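You operate a simulated robot arm through the tools that you are given. There is no shell and no other tool. Be economical: measure what you need, move in short steps, check, and stop when the job is done.

Carry out the task below with a simulated robot arm. There is one attempt and no reset: what you move stays moved.

TASK
Put the 13.0 square die from the top of the black table on top of the brown clip carton and the 4 square die on top of the eyelet carton.
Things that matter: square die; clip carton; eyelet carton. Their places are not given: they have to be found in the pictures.

It is judged by the outcome, as a careful person would: the job done as asked, and still so three seconds after it is handed in. It fails if anything else is knocked over, pushed out of place, dropped, spilled or broken.

THE ROBOT
A 7-joint arm with a two-finger parallel gripper, fixed in place. Base frame: the origin is at the foot of the arm, x ahead of it, y to its left, z up; the work surface is at about z = 0. Lengths are in mm, angles in degrees, forces in N, time in s.
With the tool pointing down near the work surface it reaches from about 220 to 580 mm from the base axis. Its first joint turns from -66.0 to 66.0 degrees. Payload 2.5 kg.
Tool frame: the origin (TCP) lies between the finger pads and is the grasp point; the fingertips stand 23 mm ahead of it; z points along the fingers, y is the line along which they close. The gripper opens to 94 mm. The fingers are 38 mm wide and 10 mm thick; the gripper's body (54 by 96 mm) begins 39 mm behind the TCP.
Orientation is that of the tool frame in the base frame, as a unit quaternion [x, y, z, w]. With the fingers straight down and closing along the base's y, the tool's x points along the base's -x, its y along +y and its z along -z.

THE INTERFACE
- The arm moves only by the tool play_rows. Its argument "rows" is a list of rows, each a list of 6 numbers: the shift along the base's x, y, z in m, then the turn, a rotation vector about the base's x, y, z in degrees. In form: [[tx, ty, tz, wx, wy, wz], ...]. A call has 1 to 8 rows; each row shifts and turns the commanded pose from where the row before left it. "jaw" is the opening, from 0 (shut) to 1 (fully open), set as the call begins (left out, the last holds). A row lasts 0.2 s, in which the tool goes at most 50 mm and 8.6 degrees; a call with a longer step from one row to the next is refused whole, and so is a gripper value outside its range. A pose out of reach is approached as far as the arm can. The call stops where the force on the tool passes 40 N (or 10 N more than at its start, if that is more) or the arm is blocked; 0.2 s more then pass. The fingers move at their own pace (about 108 mm/s each) and stop on an object; they squeeze with about 33 N. The grip force told is the motor's: it shows also when the fingers shut on nothing. Time passes only in rows, and 0.2 s behind the last, so rows that do not move let the fingers close. It gives the time, the measured TCP pose, the force on the tool (base axes), the opening and the grip force at its end, in the units of the frame above (readings bear some noise).
- Cameras (640 x 400 px; columns grow to the right, rows downward): "scene" is fixed at [101.8, -399.7, 538.4]; the picture's right is [0.94, -0.35, 0.00], its down [-0.22, -0.58, -0.78] and it looks along [0.28, 0.73, -0.62] (base axes); focal length 314 px, centre (320, 200). "wrist" rides on the gripper at [-39, 0, -44] in the tool frame; the picture's right is [0.00, -1.00, 0.00], its down [0.97, 0.00, -0.24] and it looks along [0.24, 0.00, 0.97] (tool axes); focal length 218 px, centre (320, 200).
- capture(camera): a new picture of that camera. No time passes.
- measure_at(camera, pixels): for up to 12 pixels [column, row] of the newest picture of that camera ("zoom" is the newest enlarged one), the place [x, y, z] in the base frame of the surface seen there, good to about 2 mm. No time passes.
- enlarge(camera, box): a new picture of the part [left, top, right, bottom] of that camera's present view, enlarged. No time passes.
- finish_job(): hands the job in; it is judged then, once.

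Work in short steps. Measure before you move; look again where a grasp or a placing could have gone wrong, and mend it. You have 60 turns and 30 pictures in all, the two below and enlarged ones among them. Open the gripper and draw the arm clear of the work before you hand the job in, unless the task says otherwise; then end with one line.

The tools are called as a command line: name --pt "numbers of a row" for each row, then --argument value for the rest, lists and objects as JSON in quotes. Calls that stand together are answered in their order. play_rows: Moves the arm, as the interface text tells. Its arguments: {"type":"object","properties":{"rows":{"type":"array","items":{"type":"array","items":{"type":"number"}}},"jaw":{"type":"number"}},"required":["rows"]} The other tools are called the same way: capture (camera) takes a picture; measure_at (camera, pixels) gives the place of the surface under pixels of a picture; enlarge (camera, box) takes an enlarged picture of a part of a camera's view; finish_job () hands the job in.

At the start:

```text
clock: 0.0
ee_pos: [295.9, 113.5, 274.0]
orientation: [0.001, 1.0, 0.001, 0.002]
contact_force: [0.0, -0.2, -0.2]
width: 93.9
gripper_force: 0.0
```

scene: 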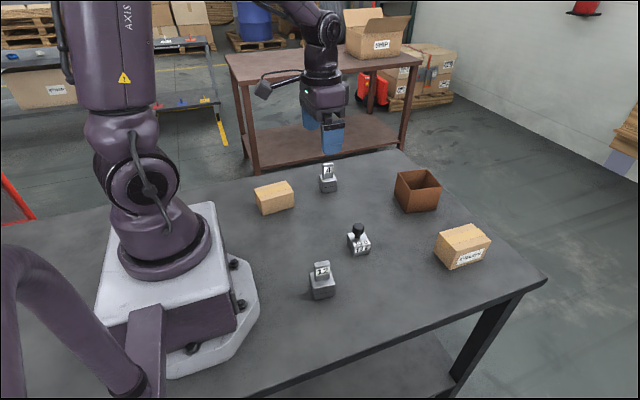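
wrist: 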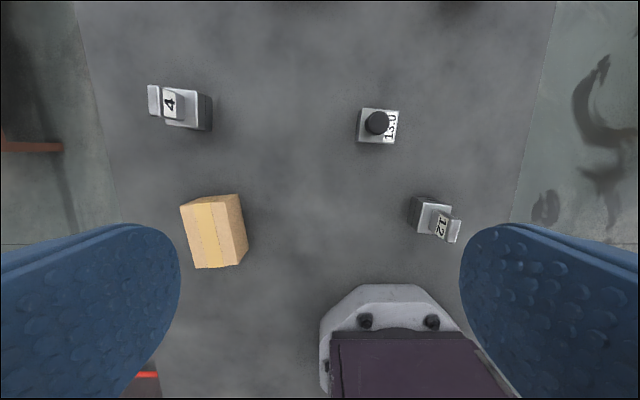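

The scene shows three dies (4 at (328,180), 13.0 at (358,240), 12 at (321,280)) and two cartons at (274,197) and (462,245), plus an open box. I enlarge to read the labels.

enlarge --camera "scene" --box '[380, 150, 510, 280]'

enlarge --camera "scene" --box '[240, 150, 390, 310]'

```text
3.08 times, centred on (445, 215) of scene
```

zoom: 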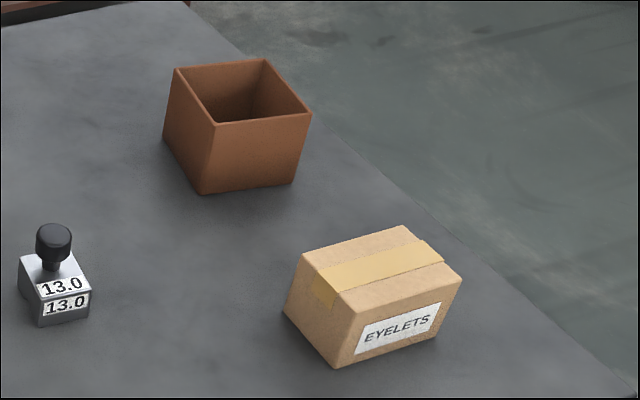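

```text
2.50 times, centred on (315, 230) of scene
```

zoom: 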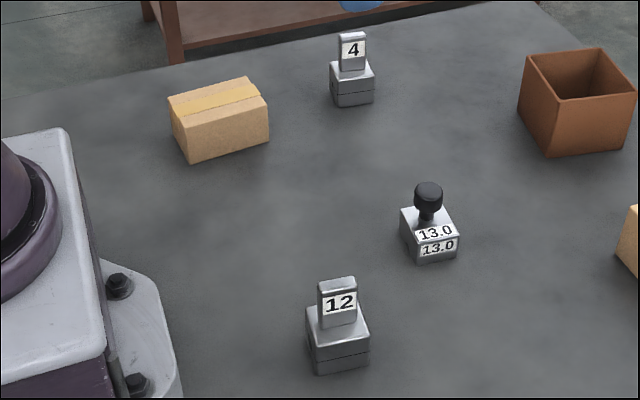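

The right carton reads EYELETS; the left carton shows no label from here. I measure the items in this zoom.

measure_at --camera "zoom" --pixels '[[180, 98], [247, 80], [268, 98], [188, 124], [192, 160], [268, 142], [428, 190], [405, 210], [415, 236], [457, 228], [418, 262], [456, 256]]'

measure_at --camera "scene" --pixels '[[440, 234], [473, 225], [489, 241], [450, 255], [450, 268], [486, 255], [397, 172], [424, 170], [441, 184], [408, 190], [405, 212]]'

enlarge --camera "wrist" --box '[130, 70, 290, 290]'

```text
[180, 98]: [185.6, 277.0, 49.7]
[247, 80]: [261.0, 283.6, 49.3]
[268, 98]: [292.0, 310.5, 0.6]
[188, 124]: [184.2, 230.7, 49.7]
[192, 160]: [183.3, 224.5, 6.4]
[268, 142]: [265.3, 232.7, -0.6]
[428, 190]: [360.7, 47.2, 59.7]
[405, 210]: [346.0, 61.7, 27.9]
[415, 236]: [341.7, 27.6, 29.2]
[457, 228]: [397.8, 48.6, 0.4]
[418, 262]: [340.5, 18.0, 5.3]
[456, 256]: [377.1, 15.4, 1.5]
```

```text
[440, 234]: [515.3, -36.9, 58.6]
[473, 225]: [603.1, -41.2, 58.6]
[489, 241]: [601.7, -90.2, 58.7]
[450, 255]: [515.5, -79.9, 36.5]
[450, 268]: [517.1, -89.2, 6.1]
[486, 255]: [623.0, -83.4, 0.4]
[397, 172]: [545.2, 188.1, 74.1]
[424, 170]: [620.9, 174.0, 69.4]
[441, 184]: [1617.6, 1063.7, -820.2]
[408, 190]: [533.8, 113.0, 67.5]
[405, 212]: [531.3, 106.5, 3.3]
```

```text
1.82 times, centred on (210, 180) of wrist
```

zoom: 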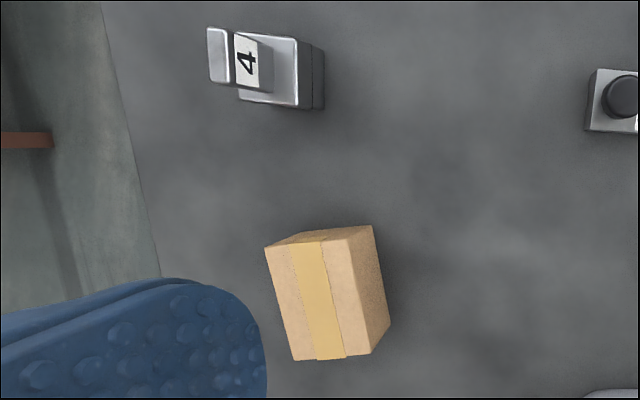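

The left carton's top spans x 183–262, y 228–280 at z 50; no label is visible from here, so I go look at its far (+y) face before trusting it.

play_rows --pt "-0.01 0.045 0 0 0 0" --pt "-0.01 0.045 0 -5 0 0" --pt "-0.01 0.045 0 -5 0 0" --pt "-0.01 0.045 0 -5 0 0" --pt "-0.01 0.045 0 -5 0 0" --pt "0 0.03 0 0 0 0" --pt "0 0 0 0 0 0" --jaw 1

capture --camera "wrist"

```text
clock: 1.6
ee_pos: [247.0, 368.7, 275.0]
orientation: [0.002, 0.985, -0.173, 0.001]
contact_force: [-0.7, -0.2, -0.1]
width: 94.0
gripper_force: 0.1
```

```text
24 pictures are left
```

wrist: 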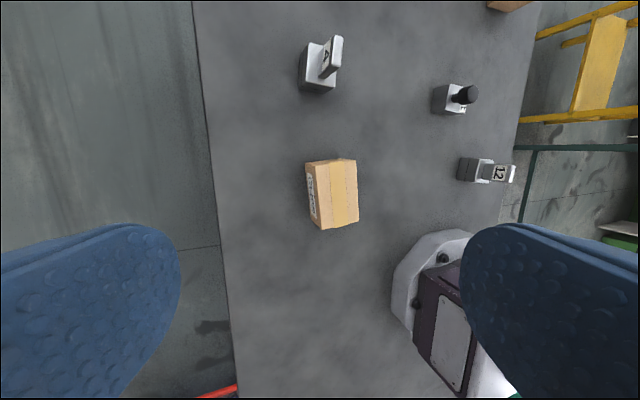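

A label appears on the carton's far face at about (312,198); I enlarge it and also the carton and die 4.

enlarge --camera "wrist" --box '[292, 150, 372, 240]'

measure_at --camera "wrist" --pixels '[[314, 162], [355, 160], [357, 222], [323, 228], [311, 48], [301, 88], [331, 91], [322, 76], [338, 38], [326, 72]]'

```text
4.44 times, centred on (332, 195) of wrist
```

zoom: 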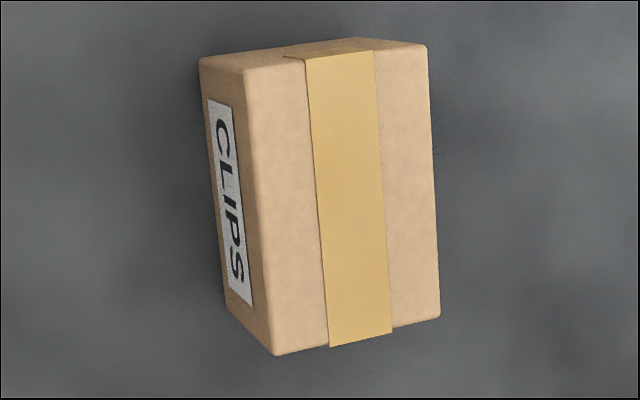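

```text
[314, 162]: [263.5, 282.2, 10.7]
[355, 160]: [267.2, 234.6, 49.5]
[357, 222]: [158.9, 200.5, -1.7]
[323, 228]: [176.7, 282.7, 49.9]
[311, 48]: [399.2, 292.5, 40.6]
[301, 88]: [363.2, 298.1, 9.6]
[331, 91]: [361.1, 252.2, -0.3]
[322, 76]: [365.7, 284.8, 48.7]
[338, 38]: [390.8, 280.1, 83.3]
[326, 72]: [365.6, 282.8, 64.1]
```

CLIPS confirmed, top centre about (222,257). Now I untilt and go above the 13.0 die.

play_rows --pt "0.012 -0.046 0 4 0 0" --pt "0.012 -0.046 0 4 0 0" --pt "0.012 -0.046 0 4 0 0" --pt "0.012 -0.046 0 4 0 0" --pt "0.012 -0.046 0 4 0 0" --pt "0.012 -0.046 -0.02 0 0 0" --pt "0.012 -0.046 -0.03 0 0 0" --pt "0 0 0 0 0 0"

enlarge --camera "wrist" --box '[220, 100, 420, 280]'

```text
refused: row 6 steps farther than a row can; nothing moved
```

```text
2.22 times, centred on (320, 190) of wrist
```

zoom: 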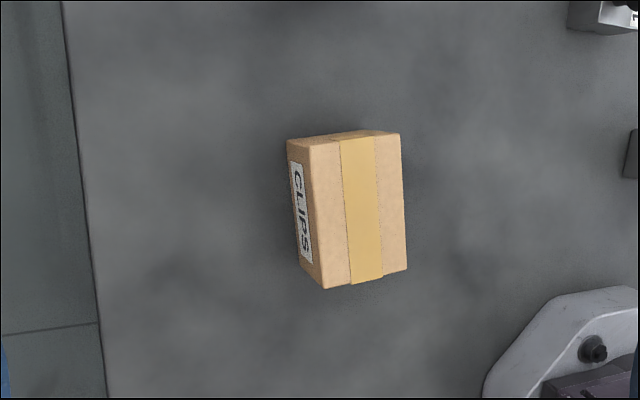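

The step was too long; I repeat it without the drop.

play_rows --pt "0.012 -0.046 0 4 0 0" --pt "0.012 -0.046 0 4 0 0" --pt "0.012 -0.046 0 4 0 0" --pt "0.012 -0.046 0 4 0 0" --pt "0.012 -0.046 0 4 0 0" --pt "0.012 -0.046 0 0 0 0" --pt "0.012 -0.046 0 0 0 0" --pt "0 0 -0.04 0 0 0"

capture --camera "wrist"

```text
clock: 3.4
ee_pos: [330.8, 46.5, 234.2]
orientation: [0.001, 1.0, 0.0, 0.002]
contact_force: [0.0, 0.5, 0.0]
width: 94.0
gripper_force: 0.1
```

```text
21 pictures are left
```

wrist: 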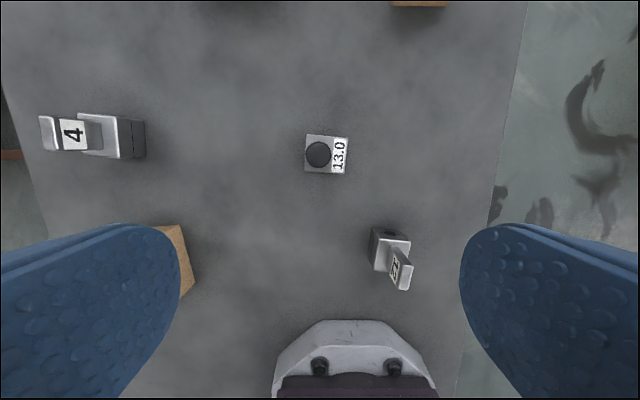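

enlarge --camera "wrist" --box '[280, 110, 376, 190]'

measure_at --camera "wrist" --pixels '[[307, 136], [347, 138], [305, 170], [344, 172], [318, 154], [310, 154], [328, 154], [318, 145], [318, 163]]'

```text
5.00 times, centred on (328, 150) of wrist
```

zoom: 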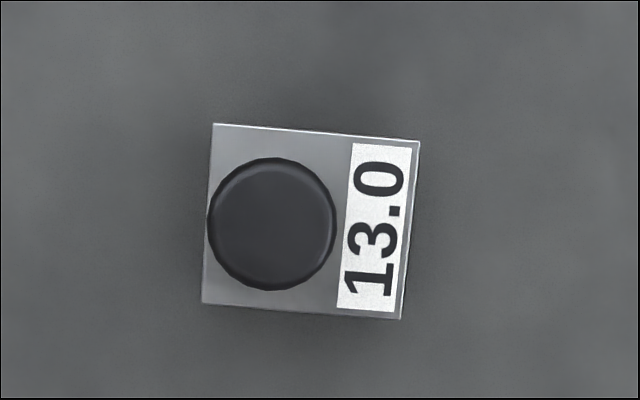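

```text
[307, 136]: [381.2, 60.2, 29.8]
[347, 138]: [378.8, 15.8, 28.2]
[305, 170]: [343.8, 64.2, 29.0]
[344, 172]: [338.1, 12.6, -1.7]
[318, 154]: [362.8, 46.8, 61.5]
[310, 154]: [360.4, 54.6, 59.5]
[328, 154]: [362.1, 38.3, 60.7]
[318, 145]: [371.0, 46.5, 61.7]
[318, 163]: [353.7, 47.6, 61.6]
```

Die 13.0: body x 341–382, y 18–63, top z 29, knob top z 61.5, yawed about -5°. Body centre (361,40); I align above it and go down to z 80.

play_rows --pt "0.03 -0.0063 0 0 0 -5" --pt "0 0 -0.045 0 0 0" --pt "0 0 -0.045 0 0 0" --pt "0 0 -0.04 0 0 0" --pt "0 0 0 0 0 0" --jaw 0.8

capture --camera "wrist"

```text
clock: 4.6
ee_pos: [360.7, 40.9, 103.5]
orientation: [0.045, 0.999, 0.001, 0.002]
contact_force: [0.6, 0.3, -0.2]
width: 75.1
gripper_force: 0.1
```

```text
19 pictures are left
```

wrist: 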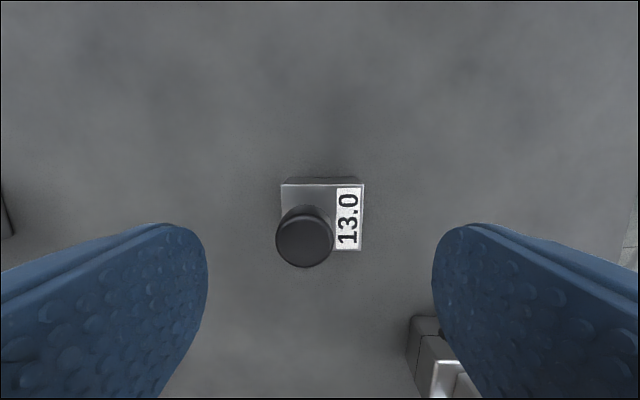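

The die is square in view at (322,215). The 12 die shows near the right finger at (430,350); I measure it for clearance.

measure_at --camera "wrist" --pixels '[[414, 318], [432, 320], [440, 340], [285, 188], [360, 188], [360, 248], [305, 240]]'

```text
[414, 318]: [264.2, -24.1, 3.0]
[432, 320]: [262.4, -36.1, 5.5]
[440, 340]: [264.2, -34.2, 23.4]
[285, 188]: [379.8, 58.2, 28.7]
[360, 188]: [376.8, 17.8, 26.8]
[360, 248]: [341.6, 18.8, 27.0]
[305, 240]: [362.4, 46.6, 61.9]
```

The 12 die is ~80 mm away, clear. I go down to z 28 and close.

play_rows --pt "0 -0.001 -0.035 0 0 0" --pt "0 0 -0.025 0 0 0" --pt "0 0 -0.0155 0 0 0" --pt "0 0 0 0 0 0"

play_rows --pt "0 0 0 0 0 0" --pt "0 0 0 0 0 0" --pt "0 0 0 0 0 0" --jaw 0.2

```text
clock: 5.6
ee_pos: [361.8, 40.2, 28.8]
orientation: [0.045, 0.999, 0.001, 0.002]
contact_force: [-0.4, -0.7, 0.2]
width: 74.9
gripper_force: 0.0
```

```text
clock: 6.4
ee_pos: [361.4, 40.0, 28.0]
orientation: [0.044, 0.999, -0.001, 0.0]
contact_force: [-0.1, 0.6, 0.2]
width: 45.6
gripper_force: 32.7
```

Gripped at 45.6 mm with 32.7 N. I lift and carry to above the clip carton.

play_rows --pt "0 0 0.03 0 0 0" --pt "0 0 0.04 0 0 0" --pt "0 0 0.04 0 0 0" --pt "-0.025 0.04 0 0 0 4" --pt "-0.025 0.04 0 0 0 4" --pt "-0.025 0.04 0 0 0 0" --pt "-0.025 0.04 0 0 0 0" --pt "-0.025 0.04 0 0 0 0"

play_rows --pt "-0.0145 0.017 0 0 0 0" --pt "0 0 0 0 0 0"

capture --camera "wrist"

capture --camera "scene"

```text
clock: 8.2
ee_pos: [234.9, 239.2, 137.4]
orientation: [-0.026, 1.0, 0.0, 0.002]
contact_force: [0.4, -0.3, -4.4]
width: 45.9
gripper_force: 33.2
```

```text
clock: 8.8
ee_pos: [220.9, 257.4, 137.9]
orientation: [-0.026, 1.0, 0.0, 0.0]
contact_force: [-0.9, -0.5, -4.8]
width: 45.6
gripper_force: 32.8
```

```text
18 pictures are left
```

wrist: 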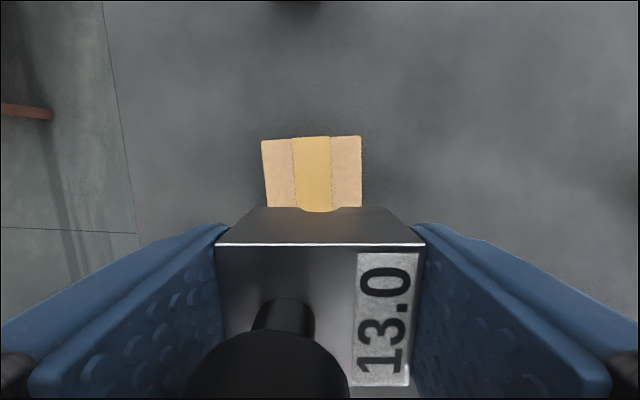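

```text
17 pictures are left
```

scene: 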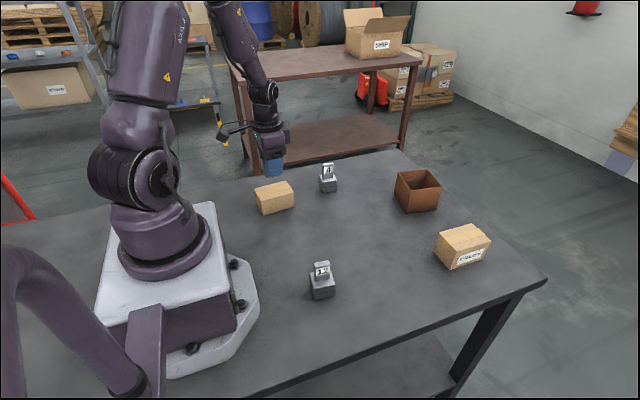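

The carton is centred at column ~313, slightly left of the die (320). I measure the carton's edges precisely.

measure_at --camera "wrist" --pixels '[[264, 144], [358, 140], [269, 200], [360, 200], [311, 142]]'

```text
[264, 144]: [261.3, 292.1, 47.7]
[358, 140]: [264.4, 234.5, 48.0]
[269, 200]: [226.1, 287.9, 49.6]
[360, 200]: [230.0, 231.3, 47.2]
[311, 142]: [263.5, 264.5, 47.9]
```

Carton centre about (222,259). I shift 2 mm in y, and lower to z 79, die bottom ~1 mm over the top.

play_rows --pt "0.001 0.002 -0.03 0 0 2" --pt "0 0 -0.02 0 0 0" --pt "0 0 -0.008 0 0 0" --pt "0 0 0 0 0 0"

play_rows --pt "0 0 -0.001 0 0 0" --pt "0 0 0 0 0 0"

```text
clock: 9.8
ee_pos: [222.0, 259.2, 80.0]
orientation: [-0.043, 0.999, 0.001, 0.002]
contact_force: [-0.2, 0.1, -3.8]
width: 45.8
gripper_force: 33.5
```

```text
clock: 10.4
ee_pos: [222.5, 258.4, 78.9]
orientation: [-0.043, 0.999, 0.0, 0.0]
contact_force: [1.1, -0.2, -4.6]
width: 45.5
gripper_force: 32.6
```

Still carrying the weight (-4.6 N); I lower in 0.7 mm steps to contact.

play_rows --pt "0 0 -0.0007 0 0 0" --pt "0 0 -0.0005 0 0 0" --pt "0 0 0 0 0 0"

```text
clock: 11.2
ee_pos: [221.8, 258.4, 78.7]
orientation: [-0.044, 0.999, 0.0, 0.002]
contact_force: [-3.5, -5.4, 20.4]
width: 45.9
gripper_force: 33.8
```

Contact is felt (+20 N). I open and rise.

play_rows --pt "0 0 0.0005 0 0 0" --pt "0 0 0 0 0 0" --pt "0 0 0.02 0 0 0" --pt "0 0 0.045 0 0 0" --pt "0 0 0.045 0 0 0" --pt "0 0 0.03 0 0 0" --pt "0 0 0 0 0 0" --jaw 0.8

enlarge --camera "scene" --box '[230, 130, 350, 230]'

capture --camera "wrist"

```text
clock: 12.8
ee_pos: [222.6, 258.0, 217.8]
orientation: [-0.043, 0.999, 0.0, 0.001]
contact_force: [0.1, 0.5, -1.1]
width: 75.1
gripper_force: 0.1
```

```text
4.00 times, centred on (290, 180) of scene
```

zoom: 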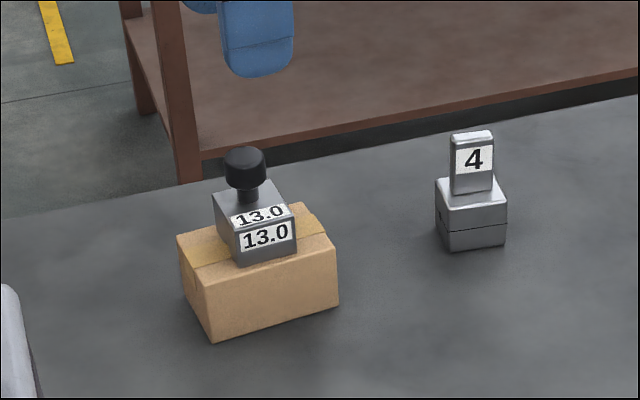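

```text
15 pictures are left
```

wrist: 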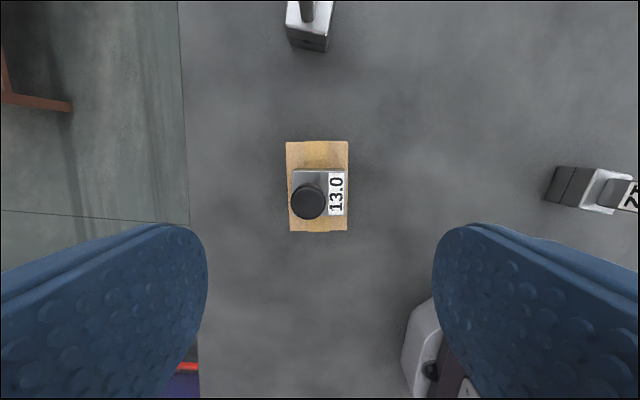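

13.0 sits well on the clip carton. Now I go over the 4 die, undoing most of the yaw.

play_rows --pt "0.04 0.004 0.02 0 0 0" --pt "0.04 0.004 0.02 0 0 -5" --pt "0.04 0.004 0 0 0 0" --pt "0 0 0 0 0 0"

capture --camera "wrist"

enlarge --camera "scene" --box '[304, 155, 352, 200]'

```text
clock: 13.8
ee_pos: [342.5, 270.0, 258.3]
orientation: [0.002, 1.0, 0.0, 0.001]
contact_force: [1.1, -0.4, -0.1]
width: 75.0
gripper_force: 0.1
```

```text
14 pictures are left
```

wrist: 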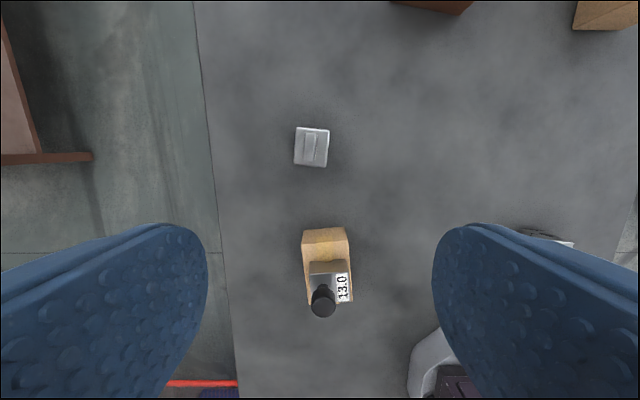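

```text
8.89 times, centred on (328, 178) of scene
```

zoom: 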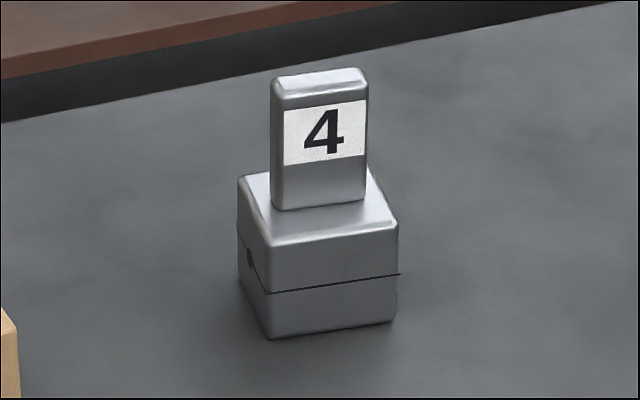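

The 4 die is a body with a handle fin in the middle. I measure heights, the seam, and the fin.

measure_at --camera "zoom" --pixels '[[318, 78], [280, 204], [355, 200], [270, 235], [392, 225], [330, 282], [275, 330], [390, 318], [250, 258], [330, 294]]'

enlarge --camera "wrist" --box '[270, 110, 350, 180]'

measure_at --camera "wrist" --pixels '[[297, 129], [328, 131], [296, 163], [326, 165], [310, 147], [310, 136], [309, 158], [304, 147], [316, 147]]'

```text
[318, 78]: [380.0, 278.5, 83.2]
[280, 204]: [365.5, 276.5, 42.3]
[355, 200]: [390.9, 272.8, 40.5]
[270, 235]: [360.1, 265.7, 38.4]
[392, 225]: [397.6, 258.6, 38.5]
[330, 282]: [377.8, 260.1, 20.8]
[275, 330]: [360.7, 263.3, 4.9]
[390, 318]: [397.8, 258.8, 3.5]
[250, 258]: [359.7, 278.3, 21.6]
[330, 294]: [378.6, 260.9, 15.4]
```

```text
5.71 times, centred on (310, 145) of wrist
```

zoom: 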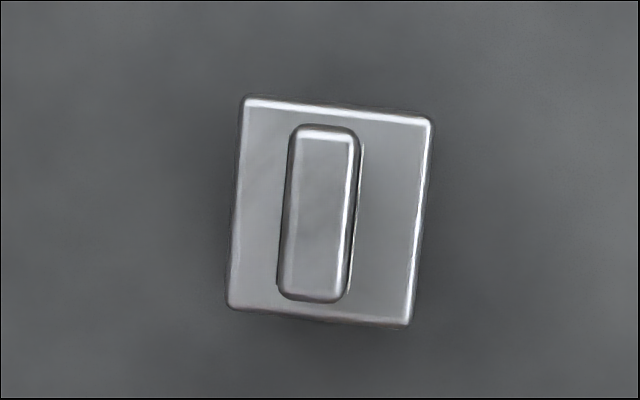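

```text
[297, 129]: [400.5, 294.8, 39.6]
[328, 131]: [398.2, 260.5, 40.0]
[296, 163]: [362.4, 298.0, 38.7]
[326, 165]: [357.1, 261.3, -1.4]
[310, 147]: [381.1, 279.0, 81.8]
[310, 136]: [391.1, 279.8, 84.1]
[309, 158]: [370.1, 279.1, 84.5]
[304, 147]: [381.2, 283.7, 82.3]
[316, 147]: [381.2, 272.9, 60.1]
```

Fin is at (380.5, 278.5), 10 mm thick along y, top z 84, body top z 40, yaw -5°. I align and descend to z 67 (tips at 44).

play_rows --pt "0.038 0.0085 0 0 0 -5" --pt "0 0 -0.045 0 0 0" --pt "0 0 -0.045 0 0 0" --pt "0 0 -0.04 0 0 0" --pt "0 0 -0.02 0 0 0" --pt "0 0 0 0 0 0" --jaw 0.5

capture --camera "wrist"

```text
clock: 15.2
ee_pos: [379.7, 279.1, 107.6]
orientation: [0.044, 0.999, 0.001, 0.001]
contact_force: [-0.2, 0.1, 0.0]
width: 47.1
gripper_force: 0.1
```

```text
11 pictures are left
```

wrist: 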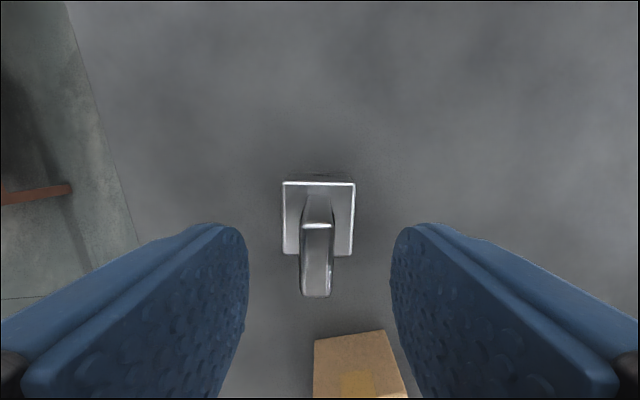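

Centred and square. I descend 40 mm to z 67.5 and close.

play_rows --pt "0 0 -0.025 0 0 0" --pt "0 0 -0.015 0 0 0" --pt "0 0 0 0 0 0"

play_rows --pt "0 0 0 0 0 0" --pt "0 0 0 0 0 0" --pt "0 0 0 0 0 0" --jaw 0

play_rows --pt "0 0 0.02 0 0 0" --pt "0 0 0.03 0 0 0" --pt "0 0 0 0 0 0"

enlarge --camera "scene" --box '[270, 110, 390, 200]'

```text
clock: 16.0
ee_pos: [380.0, 278.8, 68.4]
orientation: [0.044, 0.999, 0.001, 0.002]
contact_force: [-0.2, 0.1, 0.0]
width: 47.0
gripper_force: 0.1
```

```text
clock: 16.8
ee_pos: [379.2, 279.0, 68.3]
orientation: [0.045, 0.999, 0.0, 0.003]
contact_force: [-0.3, 1.4, 0.3]
width: 11.9
gripper_force: 33.0
```

```text
clock: 17.6
ee_pos: [379.2, 278.5, 118.2]
orientation: [0.044, 0.999, 0.0, 0.001]
contact_force: [0.5, -0.4, -5.9]
width: 11.8
gripper_force: 32.5
```

```text
4.44 times, centred on (330, 155) of scene
```

zoom: 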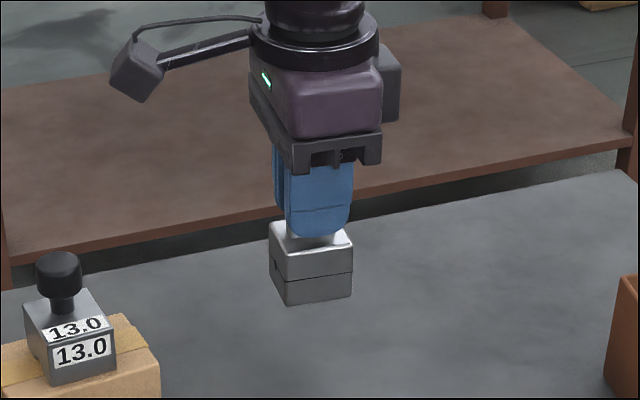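

The whole die is lifted (5.9 N), bottom 68 mm below the TCP. I rise to z 198 and carry toward the eyelet carton, stopping short to view it.

play_rows --pt "0 0 0.04 0 0 0" --pt "0 0 0.04 0 0 0" --pt "0.012 -0.043 0 0 0 0" --pt "0.012 -0.043 0 0 0 0" --pt "0.012 -0.043 0 0 0 0" --pt "0.012 -0.043 0 0 0 0" --pt "0.012 -0.043 0 0 0 0" --pt "0.012 -0.043 0 0 0 0"

play_rows --pt "0.012 -0.043 0 0 0 0" --pt "0.018 -0.0415 0 0 0 0" --pt "0.02 0 0 0 0 0" --pt "0 0 0 0 0 0"

capture --camera "wrist"

```text
clock: 19.4
ee_pos: [451.6, 21.5, 198.4]
orientation: [0.044, 0.999, 0.001, 0.001]
contact_force: [-0.4, 0.2, -5.9]
width: 11.7
gripper_force: 33.1
```

```text
clock: 20.4
ee_pos: [501.3, -61.9, 198.2]
orientation: [0.044, 0.999, -0.001, 0.001]
contact_force: [0.5, -0.2, -6.1]
width: 11.8
gripper_force: 32.5
```

```text
9 pictures are left
```

wrist: 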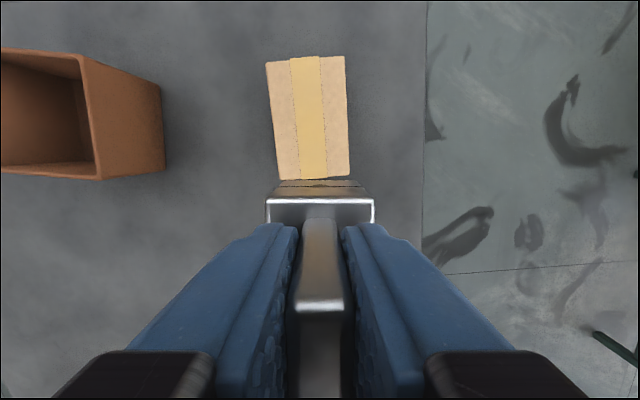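

The eyelet carton's top is at (266–350, 56–180). I measure its corners.

measure_at --camera "wrist" --pixels '[[269, 66], [342, 60], [282, 176], [346, 172], [348, 110], [276, 110], [312, 110]]'

```text
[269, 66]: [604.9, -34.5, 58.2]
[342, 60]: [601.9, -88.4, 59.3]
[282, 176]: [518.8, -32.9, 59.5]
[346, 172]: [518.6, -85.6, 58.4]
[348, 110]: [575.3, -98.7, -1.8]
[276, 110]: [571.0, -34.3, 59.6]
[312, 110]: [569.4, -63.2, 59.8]
```

Centre about (560,-61), top z 59. I move to x 552 at height and check the pose is reached.

play_rows --pt "0.025 0 -0.01 0 0 3" --pt "0.026 0.0005 -0.01 0 0 2" --pt "0 0 -0.02 0 0 0" --pt "0 0 0 0 0 0"

```text
clock: 21.4
ee_pos: [552.7, -63.6, 156.9]
orientation: [0.001, 1.0, 0.001, 0.001]
contact_force: [0.0, -0.3, -6.4]
width: 12.1
gripper_force: 32.9
```

Reached. I lower to z 129.

play_rows --pt "0 0.002 -0.018 0 0 0" --pt "0 0 -0.01 0 0 0" --pt "0 0 0 0 0 0"

play_rows --pt "0 0 -0.0007 0 0 0" --pt "0 0 0 0 0 0"

enlarge --camera "scene" --box '[410, 170, 520, 280]'

```text
clock: 22.2
ee_pos: [553.0, -60.8, 130.2]
orientation: [0.0, 1.0, 0.0, 0.002]
contact_force: [0.0, 0.5, -7.1]
width: 12.1
gripper_force: 32.9
```

```text
clock: 22.8
ee_pos: [553.2, -60.2, 130.3]
orientation: [0.001, 1.0, 0.0, 0.001]
contact_force: [-0.5, -0.3, -6.5]
width: 11.7
gripper_force: 32.8
```

```text
3.64 times, centred on (465, 225) of scene
```

zoom: 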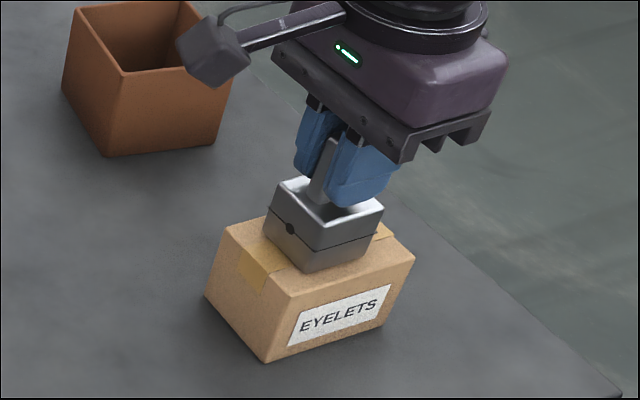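

Well over the carton, still ~2 mm up. I lower in small steps until contact.

play_rows --pt "0 0 -0.001 0 0 0" --pt "0 0 -0.0007 0 0 0" --pt "0 0 0 0 0 0"

```text
clock: 23.6
ee_pos: [553.4, -62.1, 128.7]
orientation: [0.001, 1.0, 0.0, 0.002]
contact_force: [0.3, -1.0, -4.6]
width: 11.8
gripper_force: 32.8
```

play_rows --pt "0 0 -0.0006 0 0 0" --pt "0 0 0 0 0 0"

```text
clock: 24.2
ee_pos: [553.8, -61.0, 128.1]
orientation: [0.001, 1.0, 0.001, 0.001]
contact_force: [-0.9, -0.2, -0.2]
width: 12.1
gripper_force: 32.7
```

The weight has come off the tool: the die is resting. I open to ~34 mm and rise straight up.

play_rows --pt "0 0 -0.0003 0 0 0" --pt "0 0 0 0 0 0" --pt "0 0 0.015 0 0 0" --pt "0 0 0.03 0 0 0" --pt "0 0 0.04 0 0 0" --pt "-0.04 0 0.02 0 0 0" --pt "-0.045 0 0 0 0 0" --pt "-0.045 0 0 0 0 0" --jaw 0.36

play_rows --pt "-0.04 0.04 0.01 0 0 0" --pt "0 0.045 0 0 0 0" --pt "0 0.045 0 0 0 0" --pt "0 0 0 0 0 0" --jaw 1

capture --camera "scene"

enlarge --camera "scene" --box '[380, 160, 510, 280]'

```text
clock: 26.0
ee_pos: [421.4, -62.7, 232.2]
orientation: [0.002, 1.0, 0.0, 0.002]
contact_force: [0.5, -0.5, -0.5]
width: 33.6
gripper_force: 0.1
```

```text
refused: row 1 steps farther than a row can; nothing moved
```

```text
7 pictures are left
```

scene: 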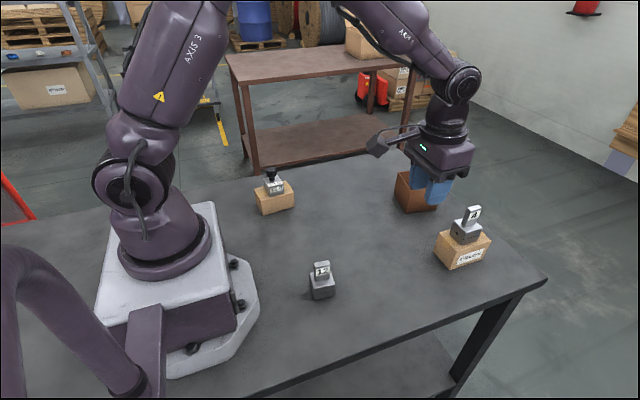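

```text
3.33 times, centred on (445, 220) of scene
```

zoom: 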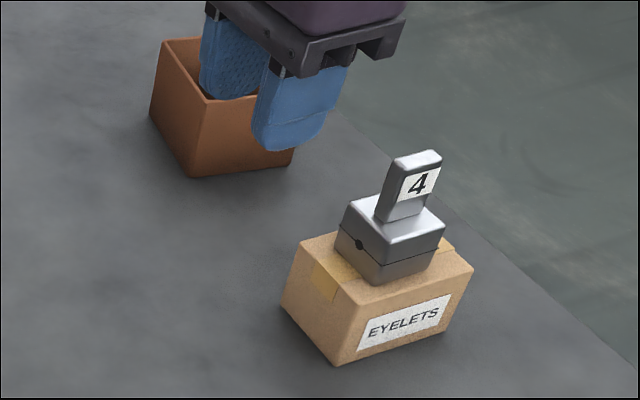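

Both dies sit on their cartons and nothing else moved; the arm is at z 232, clear of everything. I open fully, move a little further back, and hand in.

play_rows --pt "-0.03 0.03 0.01 0 0 0" --pt "-0.03 0.03 0.01 0 0 0" --pt "0 0.03 0 0 0 0" --pt "0 0 0 0 0 0" --jaw 1

capture --camera "scene"

```text
clock: 27.0
ee_pos: [362.6, 28.4, 250.8]
orientation: [0.0, 1.0, 0.0, 0.002]
contact_force: [0.6, 0.3, 0.1]
width: 94.1
gripper_force: 0.1
```

```text
5 pictures are left
```

scene: 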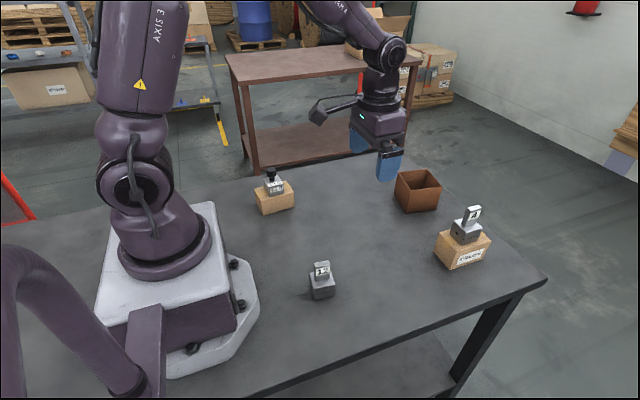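

Everything is stable and the gripper is empty and clear.

finish_job

```text
The job is handed in.
```

The 13.0 die is on the clip carton and the 4 die is on the eyelet carton; the last picture showed both steady and nothing else moved.
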